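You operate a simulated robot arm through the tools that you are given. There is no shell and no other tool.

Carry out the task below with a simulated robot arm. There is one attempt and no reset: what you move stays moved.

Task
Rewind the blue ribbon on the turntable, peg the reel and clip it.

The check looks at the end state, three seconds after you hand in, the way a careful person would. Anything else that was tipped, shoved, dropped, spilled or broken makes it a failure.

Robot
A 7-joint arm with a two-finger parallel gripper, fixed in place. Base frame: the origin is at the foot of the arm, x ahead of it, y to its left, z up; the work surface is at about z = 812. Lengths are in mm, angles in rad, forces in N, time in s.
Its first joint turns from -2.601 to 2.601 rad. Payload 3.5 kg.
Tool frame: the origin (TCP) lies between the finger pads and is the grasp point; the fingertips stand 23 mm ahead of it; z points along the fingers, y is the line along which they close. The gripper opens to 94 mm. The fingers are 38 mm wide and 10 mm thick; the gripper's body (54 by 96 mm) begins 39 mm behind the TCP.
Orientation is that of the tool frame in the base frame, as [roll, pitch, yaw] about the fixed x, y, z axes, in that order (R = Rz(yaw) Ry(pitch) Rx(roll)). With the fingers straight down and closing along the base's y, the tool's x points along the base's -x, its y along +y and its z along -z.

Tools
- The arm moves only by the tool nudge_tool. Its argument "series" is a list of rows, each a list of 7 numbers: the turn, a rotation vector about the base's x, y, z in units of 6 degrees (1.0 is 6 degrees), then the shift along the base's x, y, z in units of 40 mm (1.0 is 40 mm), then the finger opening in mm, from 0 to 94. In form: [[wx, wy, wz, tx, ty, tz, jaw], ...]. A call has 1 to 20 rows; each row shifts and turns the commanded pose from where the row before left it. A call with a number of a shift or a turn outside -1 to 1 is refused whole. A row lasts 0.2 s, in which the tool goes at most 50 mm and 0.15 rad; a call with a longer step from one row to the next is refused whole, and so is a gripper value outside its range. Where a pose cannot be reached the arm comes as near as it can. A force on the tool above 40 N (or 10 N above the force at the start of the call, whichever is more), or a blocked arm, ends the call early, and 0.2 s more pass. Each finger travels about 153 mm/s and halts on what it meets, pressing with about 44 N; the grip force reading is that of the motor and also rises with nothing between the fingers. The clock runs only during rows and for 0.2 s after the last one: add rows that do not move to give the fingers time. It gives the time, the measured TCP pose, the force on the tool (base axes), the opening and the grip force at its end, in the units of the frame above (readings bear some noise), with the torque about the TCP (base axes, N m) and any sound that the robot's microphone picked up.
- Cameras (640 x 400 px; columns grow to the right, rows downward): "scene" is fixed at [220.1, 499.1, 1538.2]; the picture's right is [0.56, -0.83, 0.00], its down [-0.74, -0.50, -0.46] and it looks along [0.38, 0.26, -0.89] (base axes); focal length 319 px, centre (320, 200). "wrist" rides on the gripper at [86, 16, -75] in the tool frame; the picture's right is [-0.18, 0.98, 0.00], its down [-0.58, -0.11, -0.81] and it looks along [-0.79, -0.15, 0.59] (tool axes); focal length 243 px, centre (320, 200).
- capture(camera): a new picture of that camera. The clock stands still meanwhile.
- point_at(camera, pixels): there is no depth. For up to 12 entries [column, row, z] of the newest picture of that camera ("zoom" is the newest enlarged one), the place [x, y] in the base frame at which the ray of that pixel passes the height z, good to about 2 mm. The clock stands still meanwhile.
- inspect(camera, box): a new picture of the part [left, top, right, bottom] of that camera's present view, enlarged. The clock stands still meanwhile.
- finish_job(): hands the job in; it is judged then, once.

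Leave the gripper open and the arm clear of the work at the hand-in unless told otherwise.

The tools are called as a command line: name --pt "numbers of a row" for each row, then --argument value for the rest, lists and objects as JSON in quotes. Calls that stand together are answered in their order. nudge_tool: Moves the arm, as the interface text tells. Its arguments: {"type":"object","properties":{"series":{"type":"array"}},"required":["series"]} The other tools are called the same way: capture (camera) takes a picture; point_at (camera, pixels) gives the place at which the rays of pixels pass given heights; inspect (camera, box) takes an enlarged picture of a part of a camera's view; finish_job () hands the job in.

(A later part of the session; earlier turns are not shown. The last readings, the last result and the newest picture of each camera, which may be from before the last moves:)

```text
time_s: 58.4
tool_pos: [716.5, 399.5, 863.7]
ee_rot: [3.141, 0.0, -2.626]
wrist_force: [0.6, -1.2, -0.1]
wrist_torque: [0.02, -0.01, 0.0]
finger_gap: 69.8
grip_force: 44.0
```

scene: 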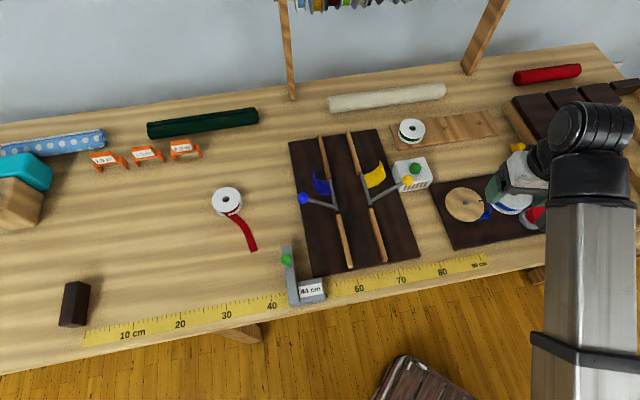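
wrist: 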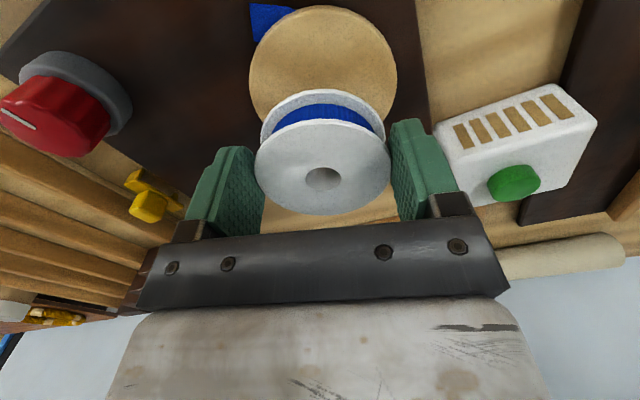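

Still free at z 864, with the reel bottom at about 840. I'll continue down.

nudge_tool --pt "0 0 0 0 0 -0.06 40" --pt "0 0 0 0 0 -0.06 40" --pt "0 0 0 0 0 -0.04 40" --pt "0 0 0 0 0 0 40"

inspect --camera "scene" --box '[430, 170, 510, 230]'

```text
time_s: 59.4
tool_pos: [718.0, 398.6, 858.4]
ee_rot: [-3.141, 0.0, -2.626]
wrist_force: [0.2, 0.9, 10.3]
wrist_torque: [-0.11, -0.02, 0.0]
finger_gap: 69.8
grip_force: 44.0
```

```text
6.67 times, centred on (470, 200) of scene
```

zoom: 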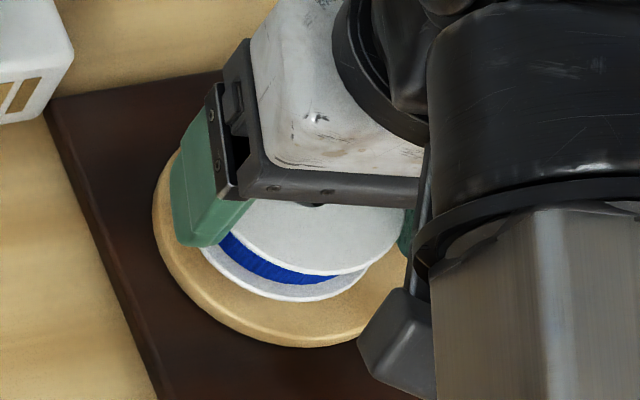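

Contact at z 858, reel bottom about 834.5, with 10 N straight up and almost no side force. The lower flange's outline at about (285,231) is concentric with the disc at about (287,225), and I passed the height of the first contact freely. So the spindle is in the hole and the reel is resting on the disc. I'll open gently.

nudge_tool --pt "0 0 0 0 0 0 66" --pt "0 0 0 0 0 0 72" --pt "0 0 0 0 0 0 80" --pt "0 0 0 0 0 0 90" --pt "0 0 0 0 0 0 90"

capture --camera "wrist"

inspect --camera "scene" --box '[430, 170, 510, 230]'

```text
time_s: 60.6
tool_pos: [717.7, 397.9, 857.3]
ee_rot: [3.141, -0.001, -2.627]
wrist_force: [-0.4, -0.4, 0.4]
wrist_torque: [0.03, -0.01, -0.02]
finger_gap: 90.1
grip_force: 0.0
```

```text
taken
```

wrist: 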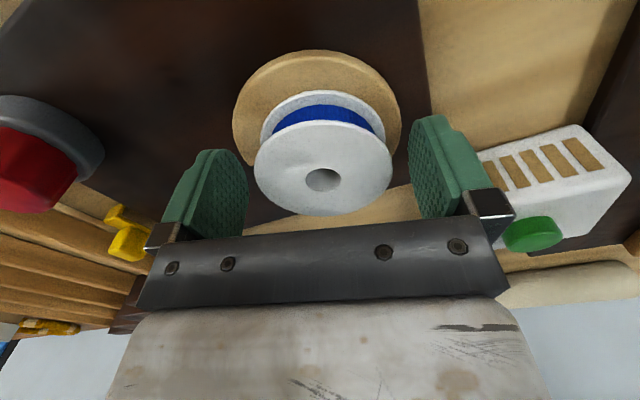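

```text
6.67 times, centred on (470, 200) of scene
```

zoom: 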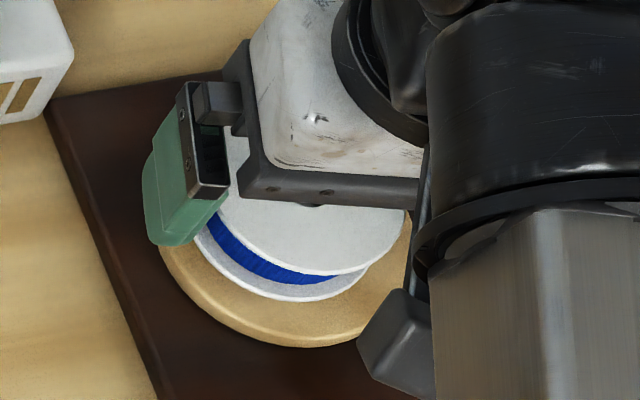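

The reel stayed put when released. I'll rise straight up and pull back to view the result.

nudge_tool --pt "0 0 0 0 0 0.3 90" --pt "0 0 0 0 0 0.6 90" --pt "0 0 0 0 0 0.8 90" --pt "0 0 0 -0.3 -0.2 0.8 90" --pt "0 0 0 -0.6 -0.4 0.6 90" --pt "0 0 0 -0.7 -0.4 0.3 90" --pt "0 0 0 -0.7 -0.4 0 90" --pt "0 0 0 0 0 0 90"

capture --camera "wrist"

capture --camera "scene"

inspect --camera "scene" --box '[430, 170, 560, 250]'

```text
time_s: 62.4
tool_pos: [625.4, 342.8, 992.7]
ee_rot: [3.141, 0.0, -2.625]
wrist_force: [-0.2, 0.1, -0.1]
wrist_torque: [0.02, 0.0, 0.01]
finger_gap: 89.9
grip_force: 0.1
```

```text
taken
```

wrist: 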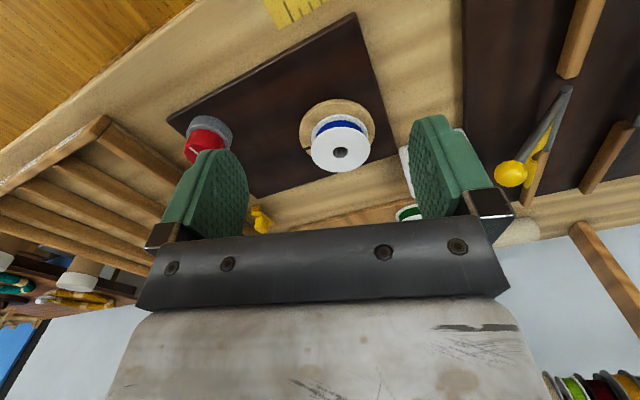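

```text
taken
```

scene: 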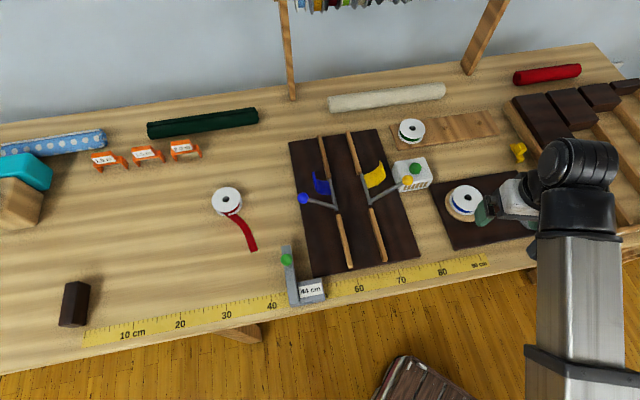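

```text
4.92 times, centred on (495, 210) of scene
```

zoom: 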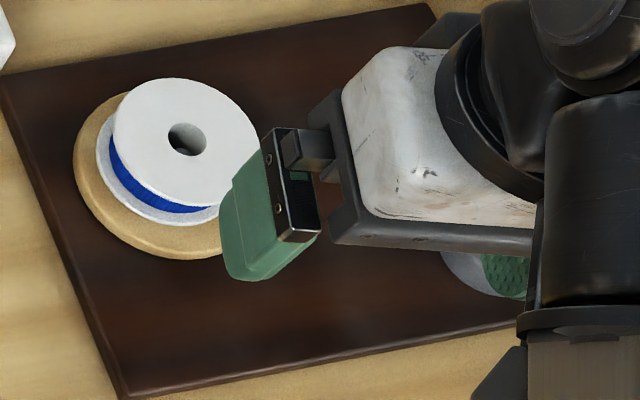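

The reel sits flat on the turntable. I don't see the tail in this view, so I'll zoom in closely.

inspect --camera "wrist" --box '[280, 80, 400, 190]'

inspect --camera "scene" --box '[435, 175, 495, 230]'

```text
3.64 times, centred on (340, 135) of wrist
```

zoom: 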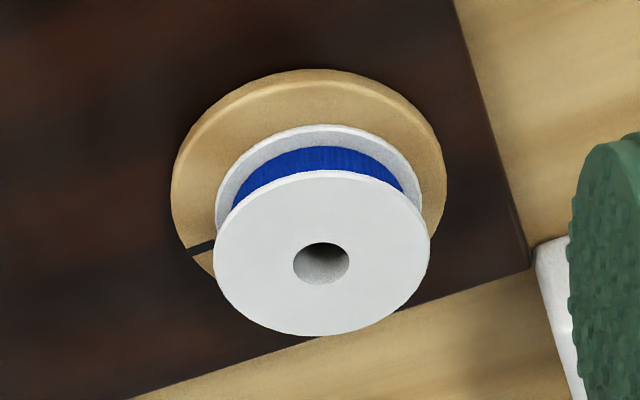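

```text
7.27 times, centred on (465, 202) of scene
```

zoom: 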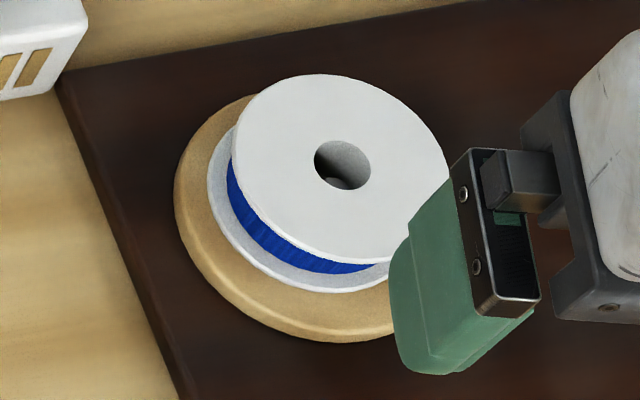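

The spindle is visible inside the reel's hole, so it's seated properly. The slack tail is hidden under the disc. Next is the knob. I'll move to view it from short of it, facing it.

nudge_tool --pt "0 0 -0.6 0.3 -0.7 0 90" --pt "0 0 -0.6 0.3 -0.7 0 90" --pt "0 0 -0.7 0.3 -0.7 0 90" --pt "0 0 0 0.2 -0.5 0 90" --pt "0 0 0 0 0 0 90"

capture --camera "wrist"

capture --camera "scene"

```text
time_s: 63.6
tool_pos: [669.3, 238.7, 993.0]
ee_rot: [3.141, 0.0, -2.826]
wrist_force: [-0.1, -0.1, -0.5]
wrist_torque: [0.02, -0.01, -0.02]
finger_gap: 89.9
grip_force: 0.0
```

```text
taken
```

wrist: 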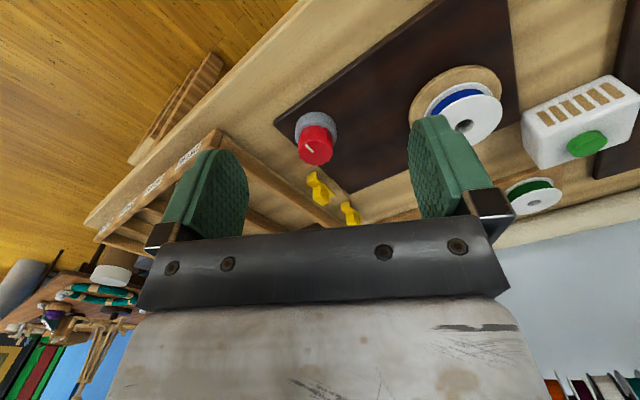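

```text
taken
```

scene: 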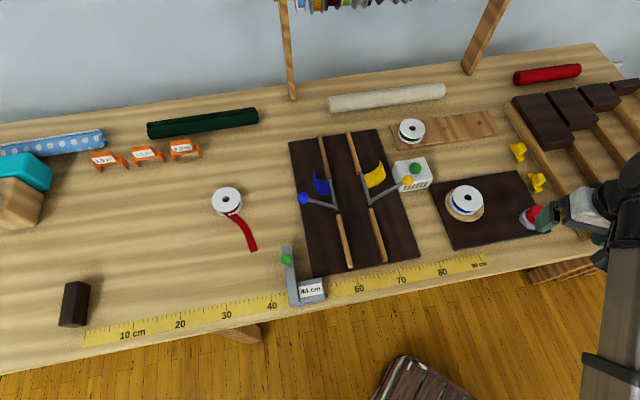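

I'll zoom in on the knob at (317,140) and on the yellow clips, and take positions.

inspect --camera "wrist" --box '[270, 90, 370, 230]'

inspect --camera "wrist" --box '[280, 100, 350, 175]'

```text
2.86 times, centred on (320, 160) of wrist
```

zoom: 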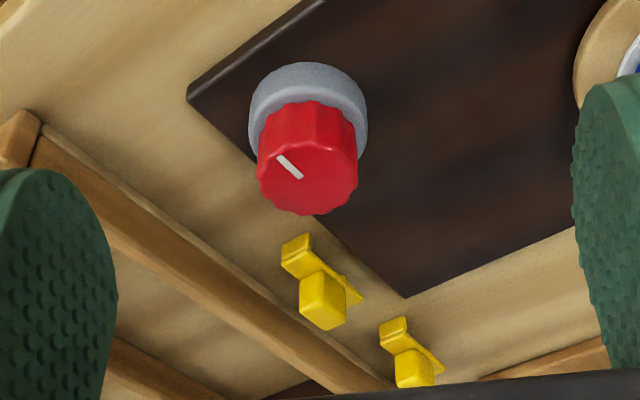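

```text
5.33 times, centred on (315, 138) of wrist
```

zoom: 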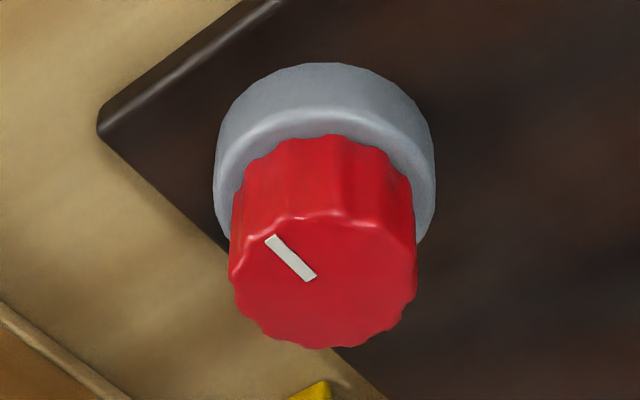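

point_at --camera "wrist" --pixels '[[315.6, 153, 860], [315.6, 153, 860], [315.6, 153, 870], [315.6, 153, 870], [315.6, 153, 880], [315.6, 153, 880], [298, 150, 870], [333.5, 150, 870], [295.5, 138, 835], [336.5, 138, 835]]'

inspect --camera "scene" --box '[505, 190, 565, 240]'

```text
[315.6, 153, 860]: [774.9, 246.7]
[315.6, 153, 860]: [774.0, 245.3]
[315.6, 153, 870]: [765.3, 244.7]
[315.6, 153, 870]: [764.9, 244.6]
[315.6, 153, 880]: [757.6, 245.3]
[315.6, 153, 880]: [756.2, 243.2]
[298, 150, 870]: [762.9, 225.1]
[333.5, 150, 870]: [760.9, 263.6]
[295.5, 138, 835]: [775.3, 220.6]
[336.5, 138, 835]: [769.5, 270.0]
```

```text
8.00 times, centred on (535, 215) of scene
```

zoom: 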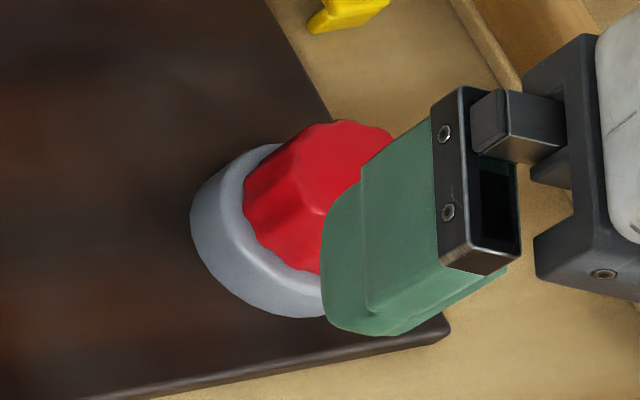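

The scene view of the knob's top is hidden by the finger now, but the camera is fixed, so I'll use its pixel from the first picture, about (541,212.5), for the second ray.

point_at --camera "scene" --pixels '[[541, 212.5, 860], [541, 212.5, 860], [541, 212.5, 870], [541, 212.5, 870], [541, 212.5, 880], [541, 212.5, 880]]'

```text
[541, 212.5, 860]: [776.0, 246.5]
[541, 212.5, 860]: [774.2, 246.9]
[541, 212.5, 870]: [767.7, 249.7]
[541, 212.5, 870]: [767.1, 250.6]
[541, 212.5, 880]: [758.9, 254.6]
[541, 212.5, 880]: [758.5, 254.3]
```

Both rays meet at z about 861, so the knob top is near (774.3,246.5), diameter about 40. Before lowering I'll check how close the tray's left rail is to the knob.

capture --camera "scene"

point_at --camera "scene" --pixels '[[582, 236, 812], [577, 225, 812], [570, 212, 812], [562, 200, 812], [582, 236, 840], [570, 212, 840], [556, 185, 840], [549, 242, 818], [520, 173, 818]]'

inspect --camera "wrist" --box '[60, 40, 340, 240]'

```text
taken
```

scene: 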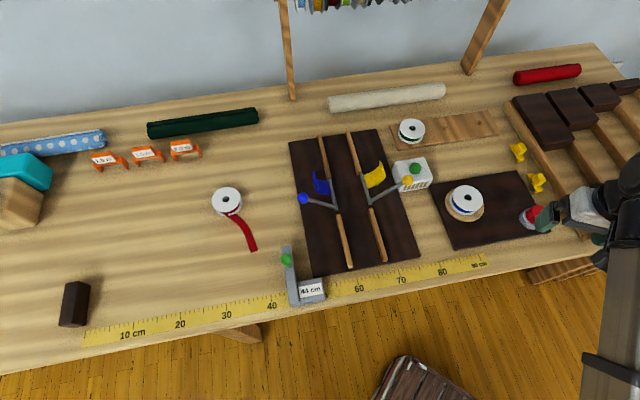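

```text
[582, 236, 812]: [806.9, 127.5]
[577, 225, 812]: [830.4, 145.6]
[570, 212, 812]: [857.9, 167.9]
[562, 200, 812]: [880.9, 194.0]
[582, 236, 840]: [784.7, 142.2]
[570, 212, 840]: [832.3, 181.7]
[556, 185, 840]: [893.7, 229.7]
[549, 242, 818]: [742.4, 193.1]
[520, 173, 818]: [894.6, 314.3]
```

```text
2.00 times, centred on (200, 140) of wrist
```

zoom: 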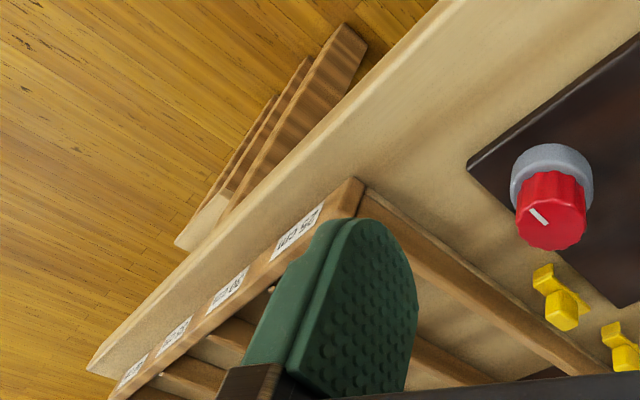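

The rail is about 86 mm from the knob's centre, which is enough room. I'll move over the knob and go down to z about 885, then check alignment.

nudge_tool --pt "0 0 0 0.6 0.05 0 80" --pt "0 0 0 0.7 0.05 -0.3 80" --pt "0 0 0 0.7 0.05 -0.6 80" --pt "0 0 0 0.625 0.045 -0.7 80" --pt "0 0 0 0 0 -0.7 80" --pt "0 0 0 0 0 -0.3 80" --pt "0 0 0 0 0 0 80"

capture --camera "wrist"

```text
time_s: 65.2
tool_pos: [775.2, 247.0, 888.9]
ee_rot: [3.141, 0.0, -2.825]
wrist_force: [-1.0, 0.6, 0.5]
wrist_torque: [0.01, -0.01, -0.01]
finger_gap: 80.2
grip_force: 0.1
```

```text
taken
```

wrist: 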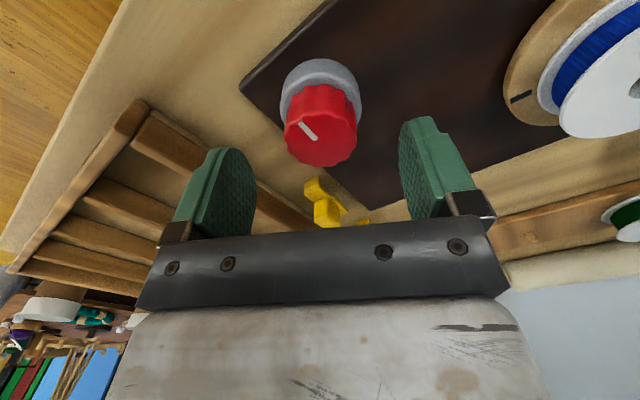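

The knob's top at (321,138) matches the point directly under the TCP, expected at (320,141). I'll lower slowly, feeling for the base.

nudge_tool --pt "0 0 0 0 0 -0.3 80" --pt "0 0 0 0 0 -0.2 80" --pt "0 0 0 0 0 -0.1 80" --pt "0 0 0 0 0 0 80"

capture --camera "wrist"

```text
time_s: 66.2
tool_pos: [775.0, 246.5, 864.9]
ee_rot: [-3.14, 0.0, -2.826]
wrist_force: [-0.2, 0.0, -0.8]
wrist_torque: [0.02, 0.02, 0.0]
finger_gap: 80.0
grip_force: 0.1
```

```text
taken
```

wrist: 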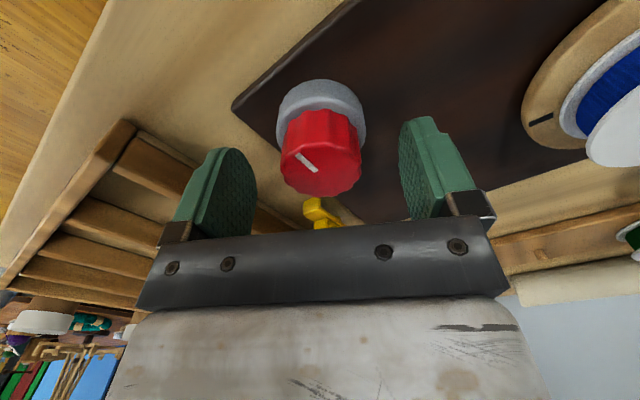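

Top of the knob is about 8–10 mm below the TCP. I'll lower 5 mm more and close gently on it.

nudge_tool --pt "0 0 0 0 0 -0.06 80" --pt "0 0 0 0 0 -0.06 70" --pt "0 0 0 0 0 0 58" --pt "0 0 0 0 0 0 48" --pt "0 0 0 0 0 0 38" --pt "0 0 0 0 0 0 30" --pt "0 0 0 0 0 0 30"

capture --camera "wrist"

```text
time_s: 67.8
tool_pos: [774.7, 246.5, 859.6]
ee_rot: [3.141, 0.0, -2.824]
wrist_force: [1.1, -0.1, -0.2]
wrist_torque: [-0.47, -0.37, 0.01]
finger_gap: 41.9
grip_force: 45.0
```

```text
taken
```

wrist: 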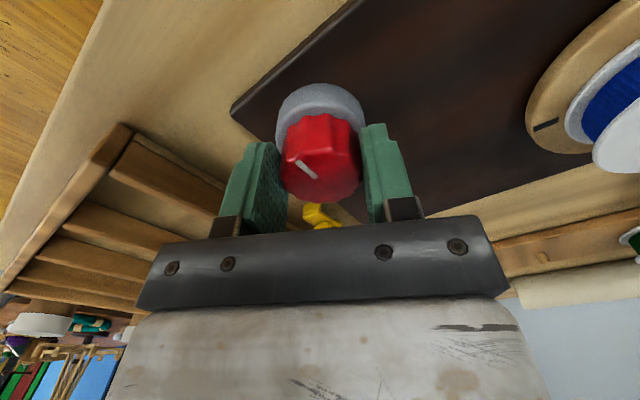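

The knob is gripped at 41.9 mm. I'll turn it clockwise by 30° as a test and compare the black index mark on the disc.

nudge_tool --pt "0 0 -0.5 0 0 0 30" --pt "0 0 -1 0 0 0 30" --pt "0 0 -1 0 0 0 30" --pt "0 0 -1 0 0 0 30" --pt "0 0 -1 0 0 0 30" --pt "0 0 -0.5 0 0 0 30" --pt "0 0 0 0 0 0 30"

capture --camera "wrist"

inspect --camera "scene" --box '[430, 170, 560, 250]'

```text
time_s: 69.4
tool_pos: [774.0, 249.6, 860.7]
ee_rot: [3.14, 0.0, 2.933]
wrist_force: [-5.8, 18.0, 4.6]
wrist_torque: [-0.58, -0.48, 0.03]
finger_gap: 41.9
grip_force: 45.4
```

```text
taken
```

wrist: 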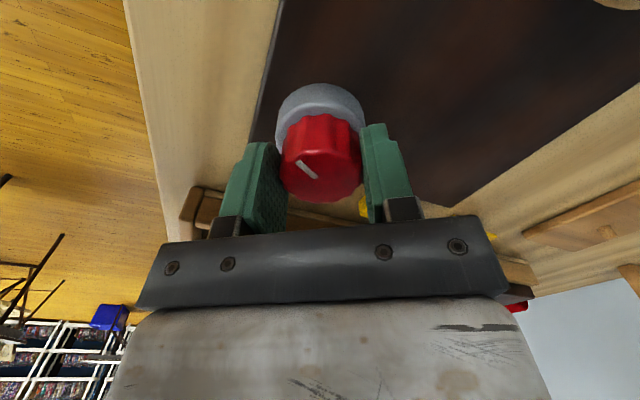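

```text
4.92 times, centred on (495, 210) of scene
```

zoom: 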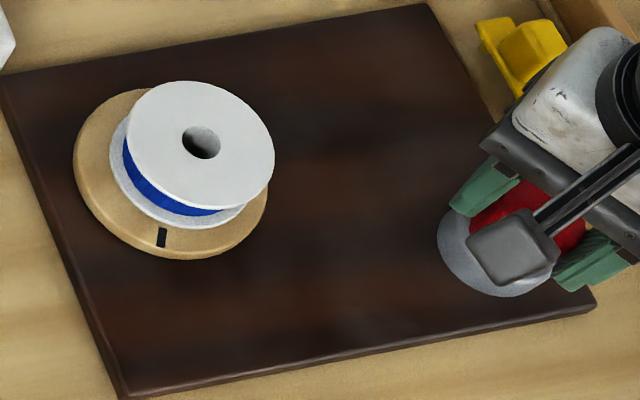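

The disc's mark swung clockwise by about 100° for the knob's 30°, so the gear ratio is roughly 3:1 in the same sense. The side force of 18 N suggests the knob's true axis is about 6 mm outward of my TCP. I'll check the reel and tail before turning more.

inspect --camera "scene" --box '[435, 175, 495, 230]'

```text
7.27 times, centred on (465, 202) of scene
```

zoom: 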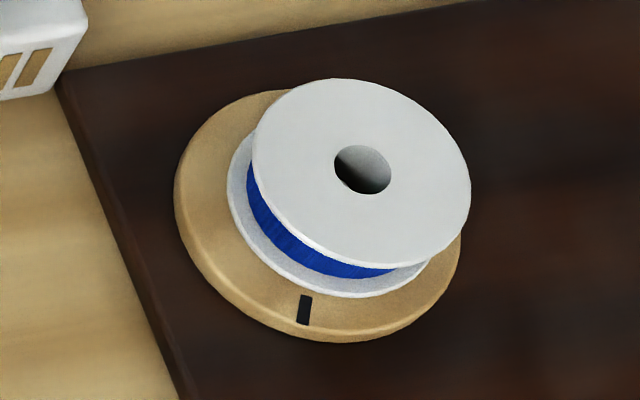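

The reel lies flat, sliding within the play of its hole. The mark's angle changed about -120° for the knob's -30°, a ratio of 4:1. I'll continue clockwise 60°, moving the TCP along a small arc about the knob's true axis to relieve the side force.

nudge_tool --pt "0 0 0 -0.015 0.075 0 30" --pt "0 0 -0.5 0.002 0.007 0 30" --pt "0 0 -1 0.004 0.015 0 30" --pt "0 0 -1 0.006 0.0145 0 30" --pt "0 0 -1 0.007 0.014 0 30" --pt "0 0 -1 0.009 0.013 0 30" --pt "0 0 -1 0.01 0.012 0 30" --pt "0 0 -1 0.011 0.011 0 30" --pt "0 0 -1 0.012 0.01 0 30" --pt "0 0 -1 0.013 0.008 0 30" --pt "0 0 -1 0.014 0.007 0 30" --pt "0 0 -0.5 0.007 0.003 0 30" --pt "0 0 0 0 0 0 30"

capture --camera "wrist"

inspect --camera "scene" --box '[430, 170, 560, 250]'

```text
time_s: 71.5
tool_pos: [775.4, 251.1, 859.7]
ee_rot: [-3.139, 0.008, 2.145]
wrist_force: [2.0, -17.5, 1.0]
wrist_torque: [1.22, -0.04, -0.07]
finger_gap: 41.7
grip_force: 44.9
stopped in row 10: the force on the tool passed its limit at 41 N (the readings are from after the stop); the commanded pose is now the measured one
```

```text
taken
```

wrist: 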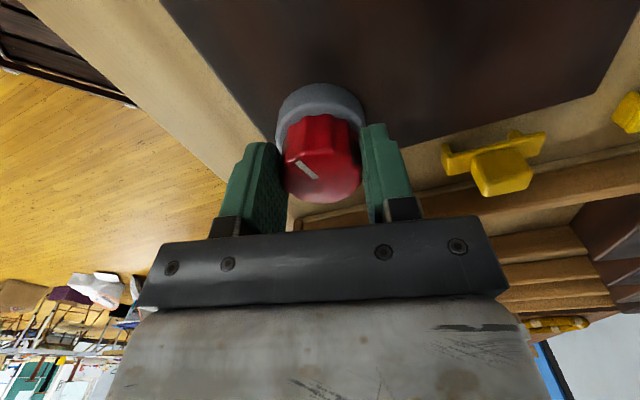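

```text
4.92 times, centred on (495, 210) of scene
```

zoom: 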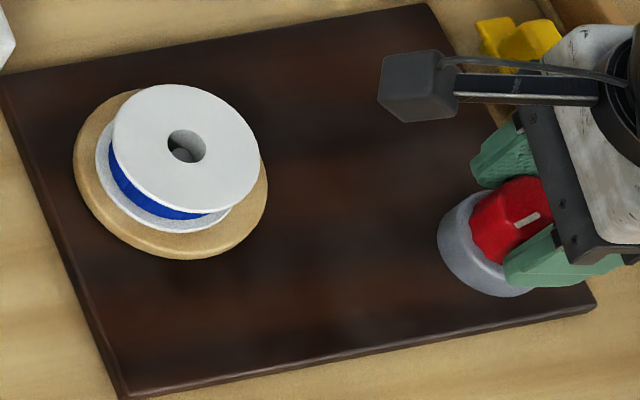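

The knob turned another 45° (disc about 300° in total) before the side force tripped the limit, so my grip isn't quite on the knob's axis. The data put the axis near (778,248.4). I'll open, recentre there and regrip.

nudge_tool --pt "0 0 0 0 0 0 46" --pt "0 0 0 0 0 0 56" --pt "0 0 0 0.035 -0.035 0 62" --pt "0 0 0 0.035 -0.032 0 62" --pt "0 0 0 0 0 0 62"

capture --camera "wrist"

inspect --camera "wrist" --box '[250, 60, 400, 220]'

```text
time_s: 72.7
tool_pos: [778.0, 249.3, 860.6]
ee_rot: [-3.141, 0.004, 2.146]
wrist_force: [-0.2, -0.5, -0.8]
wrist_torque: [0.01, -0.01, 0.0]
finger_gap: 62.2
grip_force: 0.1
```

```text
taken
```

wrist: 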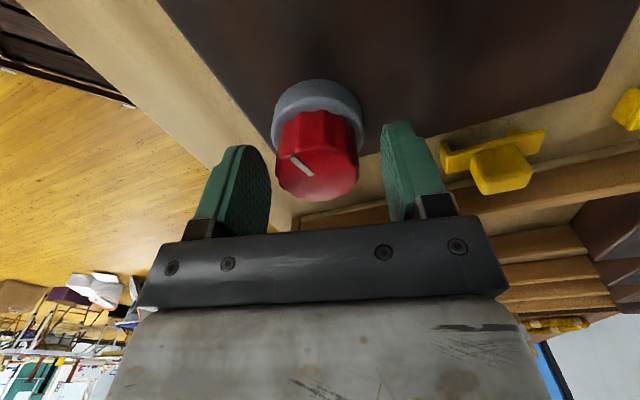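

```text
2.50 times, centred on (325, 140) of wrist
```

zoom: 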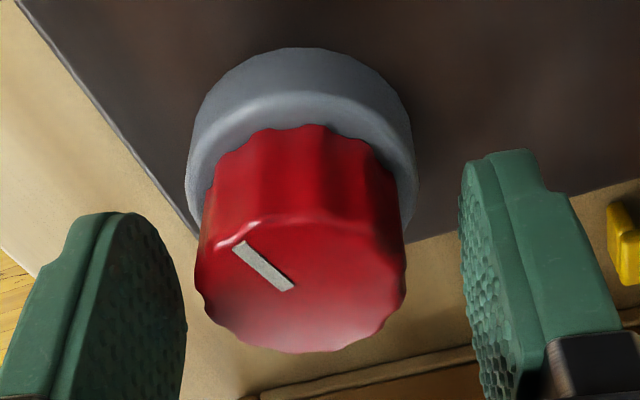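

The knob sits about 2 mm left of the jaw's centre, so I'll correct that, regrip, and check the residual force before turning.

nudge_tool --pt "0 0 0 -0.046 -0.03 0 62" --pt "0 0 0 0 0 0 52" --pt "0 0 0 0 0 0 40" --pt "0 0 0 0 0 0 30" --pt "0 0 0 0 0 0 30"

```text
time_s: 73.8
tool_pos: [777.9, 249.8, 860.3]
ee_rot: [-3.141, 0.005, 2.147]
wrist_force: [7.2, 3.6, -0.4]
wrist_torque: [0.54, -0.56, 0.02]
finger_gap: 41.5
grip_force: 45.3
```

The knob centre lies about 2 mm along the jaw line from my command, and intersecting the grips puts its axis near (779,248). I'll relax to the measured position and turn another 45° clockwise around that axis.

nudge_tool --pt "0 0 0 0.042 0.042 0 30" --pt "0 0 -0.5 0.004 0.001 0 30" --pt "0 0 -1 0.006 0.002 0 30" --pt "0 0 -1 0.006 0.002 0 30" --pt "0 0 -1 0.006 0.001 0 30" --pt "0 0 -1 0.006 0.001 0 30" --pt "0 0 -1 0.005 0.001 0 30" --pt "0 0 -1 0.005 0 0 30" --pt "0 0 -1 0.005 0 0 30" --pt "0 0 0 0 0 0 30"

capture --camera "scene"

inspect --camera "scene" --box '[430, 170, 560, 250]'

```text
time_s: 76.0
tool_pos: [777.7, 249.1, 861.4]
ee_rot: [-3.135, 0.01, 1.36]
wrist_force: [-6.8, -9.1, 2.8]
wrist_torque: [1.05, -0.96, -0.01]
finger_gap: 41.6
grip_force: 44.7
stopped in row 10: the force on the tool passed its limit at 41 N (the readings are from after the stop); the commanded pose is now the measured one
```

```text
taken
```

scene: 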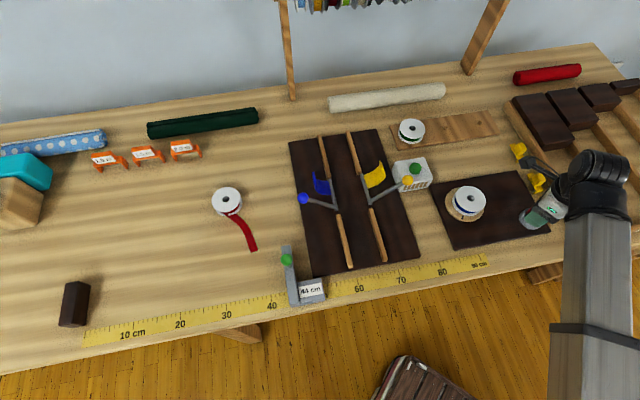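

```text
4.92 times, centred on (495, 210) of scene
```

zoom: 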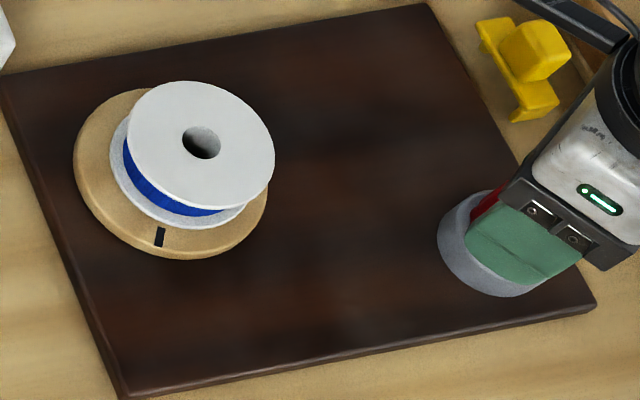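

That's another 45° on the knob, and the mark is back where it was after the first turn, so the disc has turned about 480° clockwise in all and the reel's eccentric wobble shows it turns along. No tail has come out. I'll release the knob, rise, and look closely at the reel from the wrist camera.

nudge_tool --pt "0 0 0 0 0 0 46" --pt "0 0 0 0 0 0 60" --pt "0 0 0 0 0 0 80" --pt "0 0 0 0 0 0.4 80" --pt "0 0 0 0 0 0.8 80" --pt "0 0 1 0 0 0.8 80" --pt "0 0 1 0 0 0.8 80" --pt "0 0 1 0 0 0.4 80" --pt "0 0 1 0 0 0 80" --pt "0 0 1 -0.3 0.1 0 80" --pt "0 0 1 -0.5 0.1 0 80" --pt "0 0 1 -0.6 0.2 0 80" --pt "0 0 1 -0.7 0.3 0 80" --pt "0 0 1 -0.7 0.4 0 80" --pt "0 0 1 -0.7 0.4 0 80" --pt "0 0 1 0 0.5 0 80" --pt "0 0 1 0 0.4 0 80" --pt "0 0 1 0 0 0 80" --pt "0 0 1 0 0 0 80" --pt "0 0 0 0 0 0 80"

capture --camera "wrist"

inspect --camera "scene" --box '[430, 170, 560, 250]'

```text
time_s: 80.2
tool_pos: [638.4, 345.2, 987.9]
ee_rot: [-3.135, 0.008, 2.827]
wrist_force: [-0.6, 0.8, -0.4]
wrist_torque: [0.0, -0.01, -0.02]
finger_gap: 80.0
grip_force: 0.1
```

```text
taken
```

wrist: 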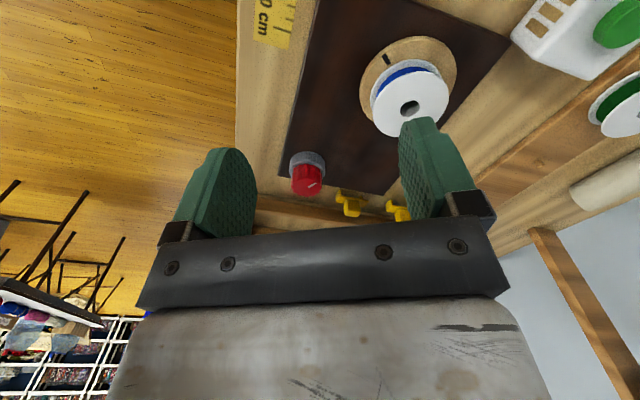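

```text
4.92 times, centred on (495, 210) of scene
```

zoom: 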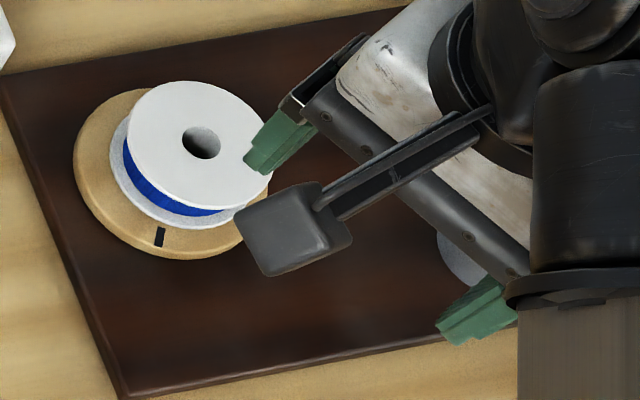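

I'll zoom on the reel in this wrist view, at around (408,95).

inspect --camera "wrist" --box '[345, 25, 475, 140]'

```text
3.48 times, centred on (410, 82) of wrist
```

zoom: 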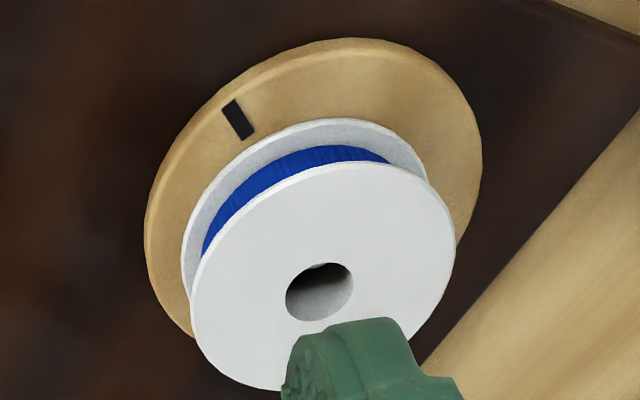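

No tail shows on any visible side; I'll confirm when I lift the reel. Before gripping it I need to know the peg exactly and how much tilt its radius needs, so with the empty gripper I'll go and look at the pegs.

nudge_tool --pt "-0.06 0 1 0.3 0.2 0.2 90" --pt "0 0 1 0.6 0.45 0 90" --pt "0 0 1 0.6 0.45 0 90" --pt "0 0 1 0.6 0.45 0 90" --pt "0 0 1 0.6 0.45 0 90" --pt "0 0 1 0.6 0.45 0 90" --pt "0 0 1 0.6 0.45 0 90" --pt "0 0 1 0.6 0.45 0 90" --pt "0 0 0.1 0.4 0.38 -0.4 90" --pt "0 0 0 0 0 -0.6 90" --pt "0 0 0 0 0 0 90"

capture --camera "wrist"

capture --camera "scene"

```text
time_s: 82.6
tool_pos: [833.1, 495.1, 956.9]
ee_rot: [-3.129, 0.009, -2.609]
wrist_force: [-0.6, 0.7, -1.4]
wrist_torque: [-0.03, -0.01, 0.0]
finger_gap: 90.0
grip_force: 0.0
```

```text
taken
```

wrist: 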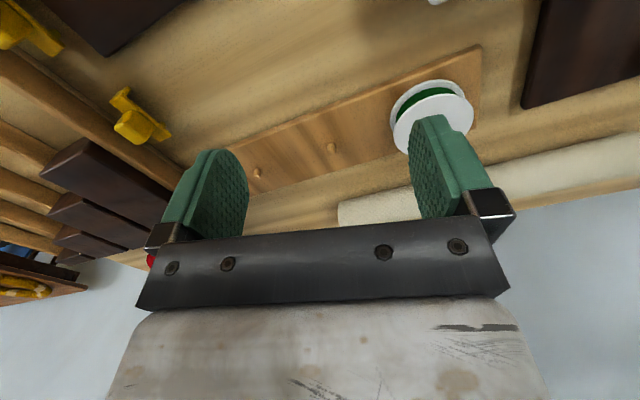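

```text
taken
```

scene: 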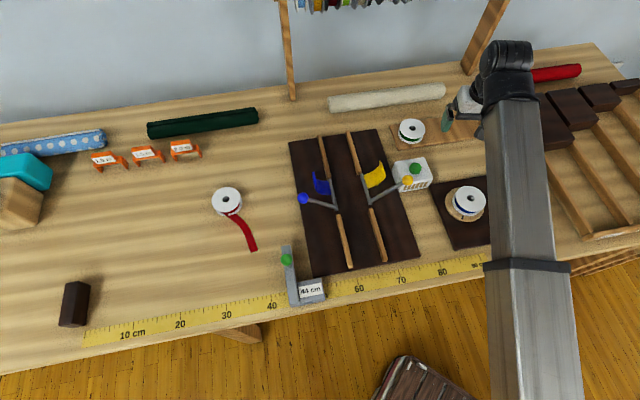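

I can see the two free pegs at (331,148) and (257,173). I'll zoom in for details and positions.

inspect --camera "wrist" --box '[280, 110, 400, 190]'

inspect --camera "wrist" --box '[90, 70, 190, 160]'

inspect --camera "scene" --box '[390, 100, 500, 170]'

```text
5.00 times, centred on (340, 150) of wrist
```

zoom: 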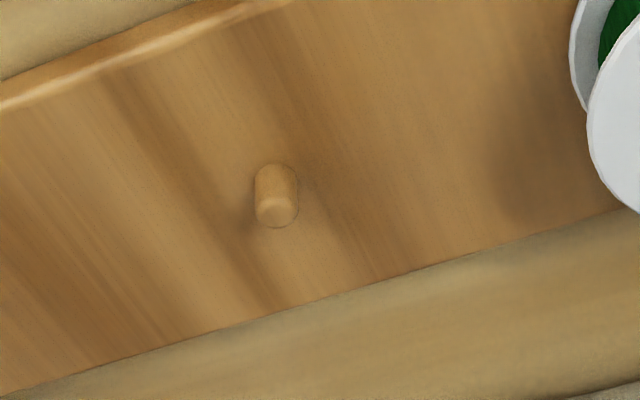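

```text
4.44 times, centred on (140, 115) of wrist
```

zoom: 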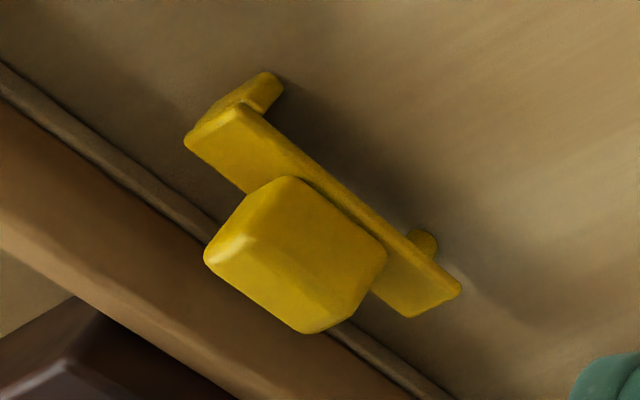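

```text
5.71 times, centred on (445, 135) of scene
```

zoom: 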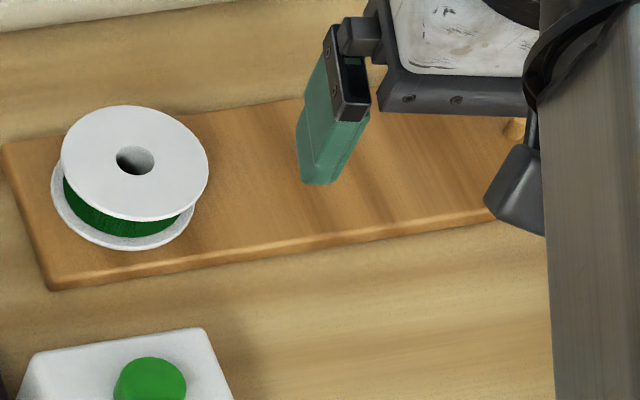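

The clip is now clear. It's a bridge with a round pin under one end and a flat leg at the other, plus a block handle. The pin would go into the reel's hole and the leg hooks over the rim. Next, the positions of the near free peg from both cameras, averaged.

point_at --camera "wrist" --pixels '[[331.4, 152.4, 832], [331.4, 152.4, 832], [331.4, 152.4, 832], [331.4, 152.4, 842], [331.4, 152.4, 842], [331.4, 152.4, 842], [330.6, 146.5, 820], [330.6, 146.5, 820], [330.6, 146.5, 820], [330.6, 146.5, 830], [330.6, 146.5, 830], [330.6, 146.5, 830]]'

point_at --camera "scene" --pixels '[[445.2, 125, 832], [445.2, 125, 832], [445.2, 125, 832], [445.2, 125, 842], [445.2, 125, 842], [445.2, 125, 842], [444.5, 128, 820], [444.5, 128, 820], [444.5, 128, 820], [444.5, 128, 830], [444.5, 128, 830], [444.5, 128, 830]]'

```text
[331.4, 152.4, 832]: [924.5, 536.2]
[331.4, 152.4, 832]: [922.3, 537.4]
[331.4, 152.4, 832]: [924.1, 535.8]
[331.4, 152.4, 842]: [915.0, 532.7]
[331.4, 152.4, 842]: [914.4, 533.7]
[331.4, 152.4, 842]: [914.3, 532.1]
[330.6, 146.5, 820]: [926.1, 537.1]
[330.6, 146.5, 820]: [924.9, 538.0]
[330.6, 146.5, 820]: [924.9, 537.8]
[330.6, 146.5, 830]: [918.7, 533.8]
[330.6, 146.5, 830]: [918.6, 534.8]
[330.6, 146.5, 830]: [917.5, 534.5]
```

```text
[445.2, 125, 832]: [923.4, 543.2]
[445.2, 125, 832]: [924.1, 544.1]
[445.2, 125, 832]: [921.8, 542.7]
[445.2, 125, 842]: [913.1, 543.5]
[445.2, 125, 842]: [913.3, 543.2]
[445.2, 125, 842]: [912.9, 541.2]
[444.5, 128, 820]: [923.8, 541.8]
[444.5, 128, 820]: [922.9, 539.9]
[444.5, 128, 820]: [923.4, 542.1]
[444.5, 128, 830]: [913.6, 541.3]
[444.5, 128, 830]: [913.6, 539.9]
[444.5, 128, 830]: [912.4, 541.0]
```

The two cameras differ by about 7 mm in y, with the middle at roughly (925,540), peg top z about 831. The hole leaves ±4 mm of play, so I can feel my way in. Now a reach test with the empty gripper: fix the small residual tilt, tilt outward 20°, and go above the peg at z about 890.

nudge_tool --pt "0.06 0.136 0 0.2 0.1 0 90" --pt "0.42 -0.72 0 0.4 0.2 -0.2 90" --pt "0.42 -0.72 0 0.4 0.2 -0.3 90" --pt "0.42 -0.72 0 0.4 0.2 -0.4 90" --pt "0.42 -0.72 0 0.4 0.2 -0.4 90" --pt "0 0 0 0.4 0.18 -0.4 90" --pt "0 0 0 0 0 0 90" --pt "0 0 0 0 0 0 90"

capture --camera "wrist"

capture --camera "scene"

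```text
time_s: 84.4
tool_pos: [921.3, 538.0, 887.5]
ee_rot: [-3.14, 0.351, -2.608]
wrist_force: [-0.4, 0.5, -0.1]
wrist_torque: [-0.02, 0.01, -0.02]
finger_gap: 90.3
grip_force: 0.0
```

```text
taken
```

wrist: 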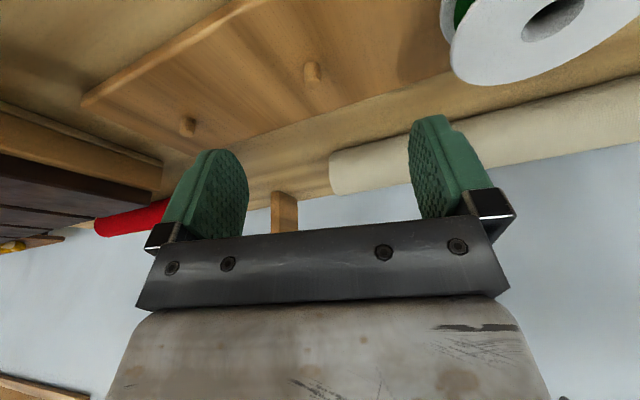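

```text
taken
```

scene: 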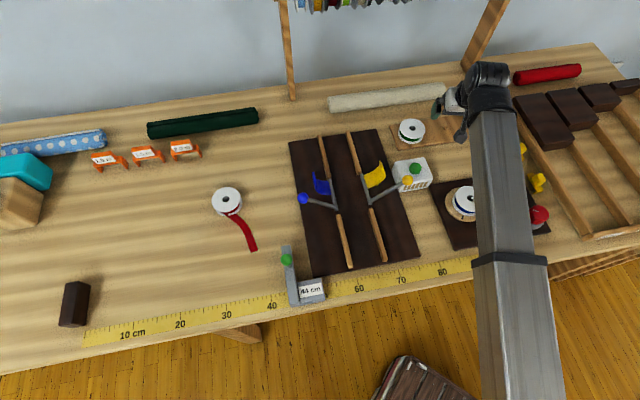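

20° is reached easily. I'll test how upright the tool can be here, going back toward vertical in place and down to z about 860.

nudge_tool --pt "-0.42 0.72 0 0 0 0 90" --pt "-0.42 0.72 0 0 0 0 90" --pt "0 0 0 0 0 -0.3 90" --pt "0 0 0 0 0 -0.35 90" --pt "0 0 0 0 0 0 90" --pt "0 0 0 0 0 0 90"

capture --camera "wrist"

```text
time_s: 85.8
tool_pos: [921.6, 537.5, 862.1]
ee_rot: [-3.141, 0.176, -2.608]
wrist_force: [0.2, 0.4, 0.0]
wrist_torque: [-0.01, 0.03, 0.01]
finger_gap: 90.0
grip_force: 0.0
```

```text
taken
```

wrist: 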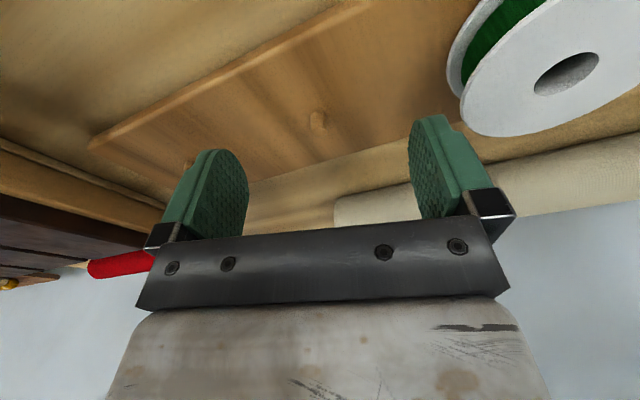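

10° works as well. I'll try fully vertical here.

nudge_tool --pt "-0.42 0.72 0 0 0 0 90" --pt "-0.42 0.72 0 0 0 0 90" --pt "0 0 0 0 0 0 90" --pt "0 0 0 0 0 0 90"

inspect --camera "wrist" --box '[280, 90, 360, 150]'

capture --camera "wrist"

```text
time_s: 86.8
tool_pos: [921.6, 537.5, 861.7]
ee_rot: [-3.141, -0.001, -2.611]
wrist_force: [0.3, -0.3, 0.4]
wrist_torque: [-0.01, -0.01, 0.03]
finger_gap: 89.9
grip_force: 0.2
```

```text
6.67 times, centred on (320, 120) of wrist
```

zoom: 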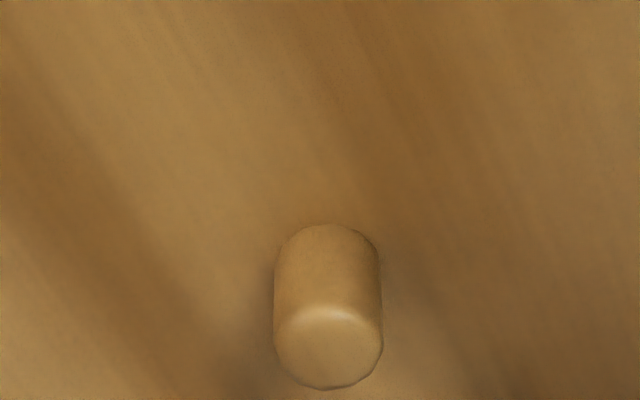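

```text
taken
```

wrist: 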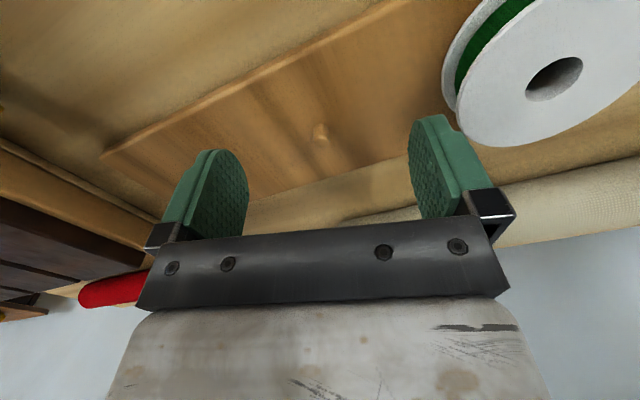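

Vertical is fully reachable even here, so no tilt is needed for pegging. From this close view the peg is about 3.5 mm outward of the TCP, at about (925,539). Now back to the turntable for the reel: rise, move over, and hover at z about 905.

nudge_tool --pt "0 0 0 0 0 0.7 94" --pt "0 0 0 0 0 0.9 94" --pt "0 0 0 -0.3 -0.2 0.9 94" --pt "0 0 0 -0.67 -0.485 0 94" --pt "0 0 0 -0.67 -0.485 0 94" --pt "0 0 0 -0.67 -0.485 0 94" --pt "0 0 0 -0.67 -0.485 0 94" --pt "0 0 0 -0.67 -0.485 0 94" --pt "0 0 0 -0.67 -0.485 0 94" --pt "0 0 0 -0.67 -0.495 -0.3 94" --pt "0 0 0 0 0 -0.5 94" --pt "0 0 0 0 0 -0.6 94" --pt "0 0 0 0 0 0 94"

capture --camera "wrist"

inspect --camera "wrist" --box '[260, 60, 400, 180]'

```text
time_s: 89.6
tool_pos: [723.5, 392.3, 905.9]
ee_rot: [-3.141, 0.002, -2.61]
wrist_force: [-0.2, 0.2, -0.8]
wrist_torque: [-0.01, -0.02, -0.02]
finger_gap: 94.1
grip_force: 0.0
```

```text
taken
```

wrist: 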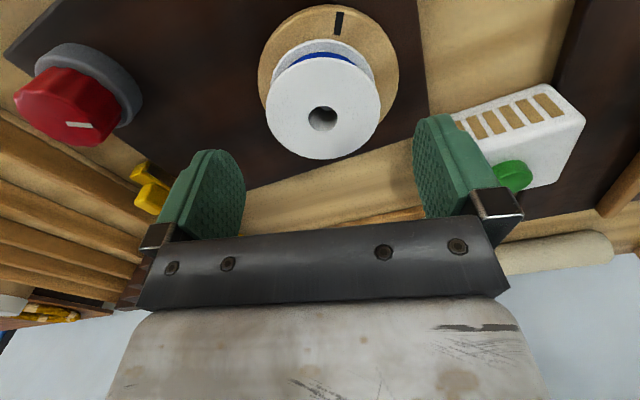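

```text
3.33 times, centred on (330, 120) of wrist
```

zoom: 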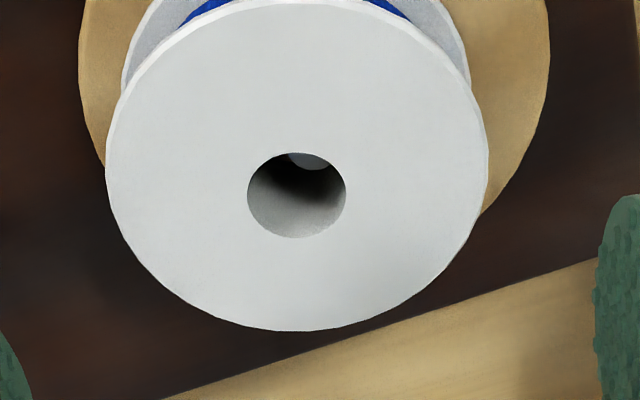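

The reel is centred beneath the jaw: hole at (323,118.5), expected about (322,118.4). The spindle is visible in the hole. I'll go down to z about 859.

nudge_tool --pt "0 0 0 0 0 -0.5 94" --pt "0 0 0 0 0 -0.4 94" --pt "0 0 0 0 0 -0.2 94" --pt "0 0 0 0 0 -0.06 94" --pt "0 0 0 0 0 0 94"

capture --camera "wrist"

```text
time_s: 90.8
tool_pos: [721.7, 392.6, 859.1]
ee_rot: [3.14, 0.001, -2.61]
wrist_force: [1.0, -0.5, -0.6]
wrist_torque: [0.03, 0.0, 0.0]
finger_gap: 94.2
grip_force: 0.1
```

```text
taken
```

wrist: 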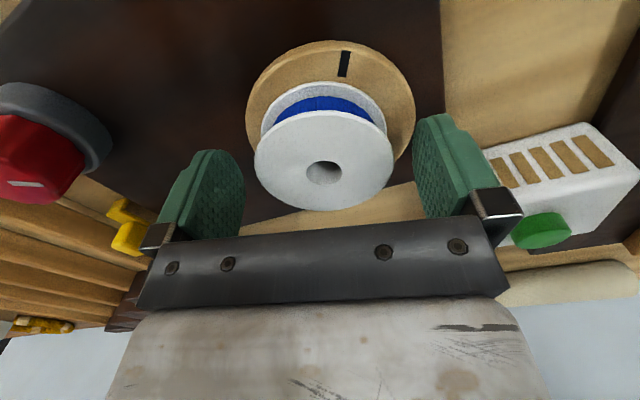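

Good position. I'll close on the reel.

nudge_tool --pt "0 0 0 0 0 0 84" --pt "0 0 0 0 0 0 74" --pt "0 0 0 0 0 0 60" --pt "0 0 0 0 0 0 40" --pt "0 0 0 0 0 0 40"

capture --camera "wrist"

```text
time_s: 92.0
tool_pos: [722.2, 392.8, 858.9]
ee_rot: [3.139, 0.0, -2.608]
wrist_force: [-2.8, 3.4, -0.6]
wrist_torque: [0.05, 0.1, 0.04]
finger_gap: 70.1
grip_force: 43.7
```

```text
taken
```

wrist: 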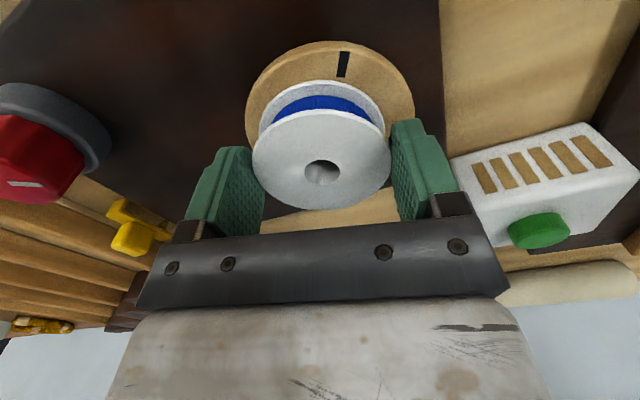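

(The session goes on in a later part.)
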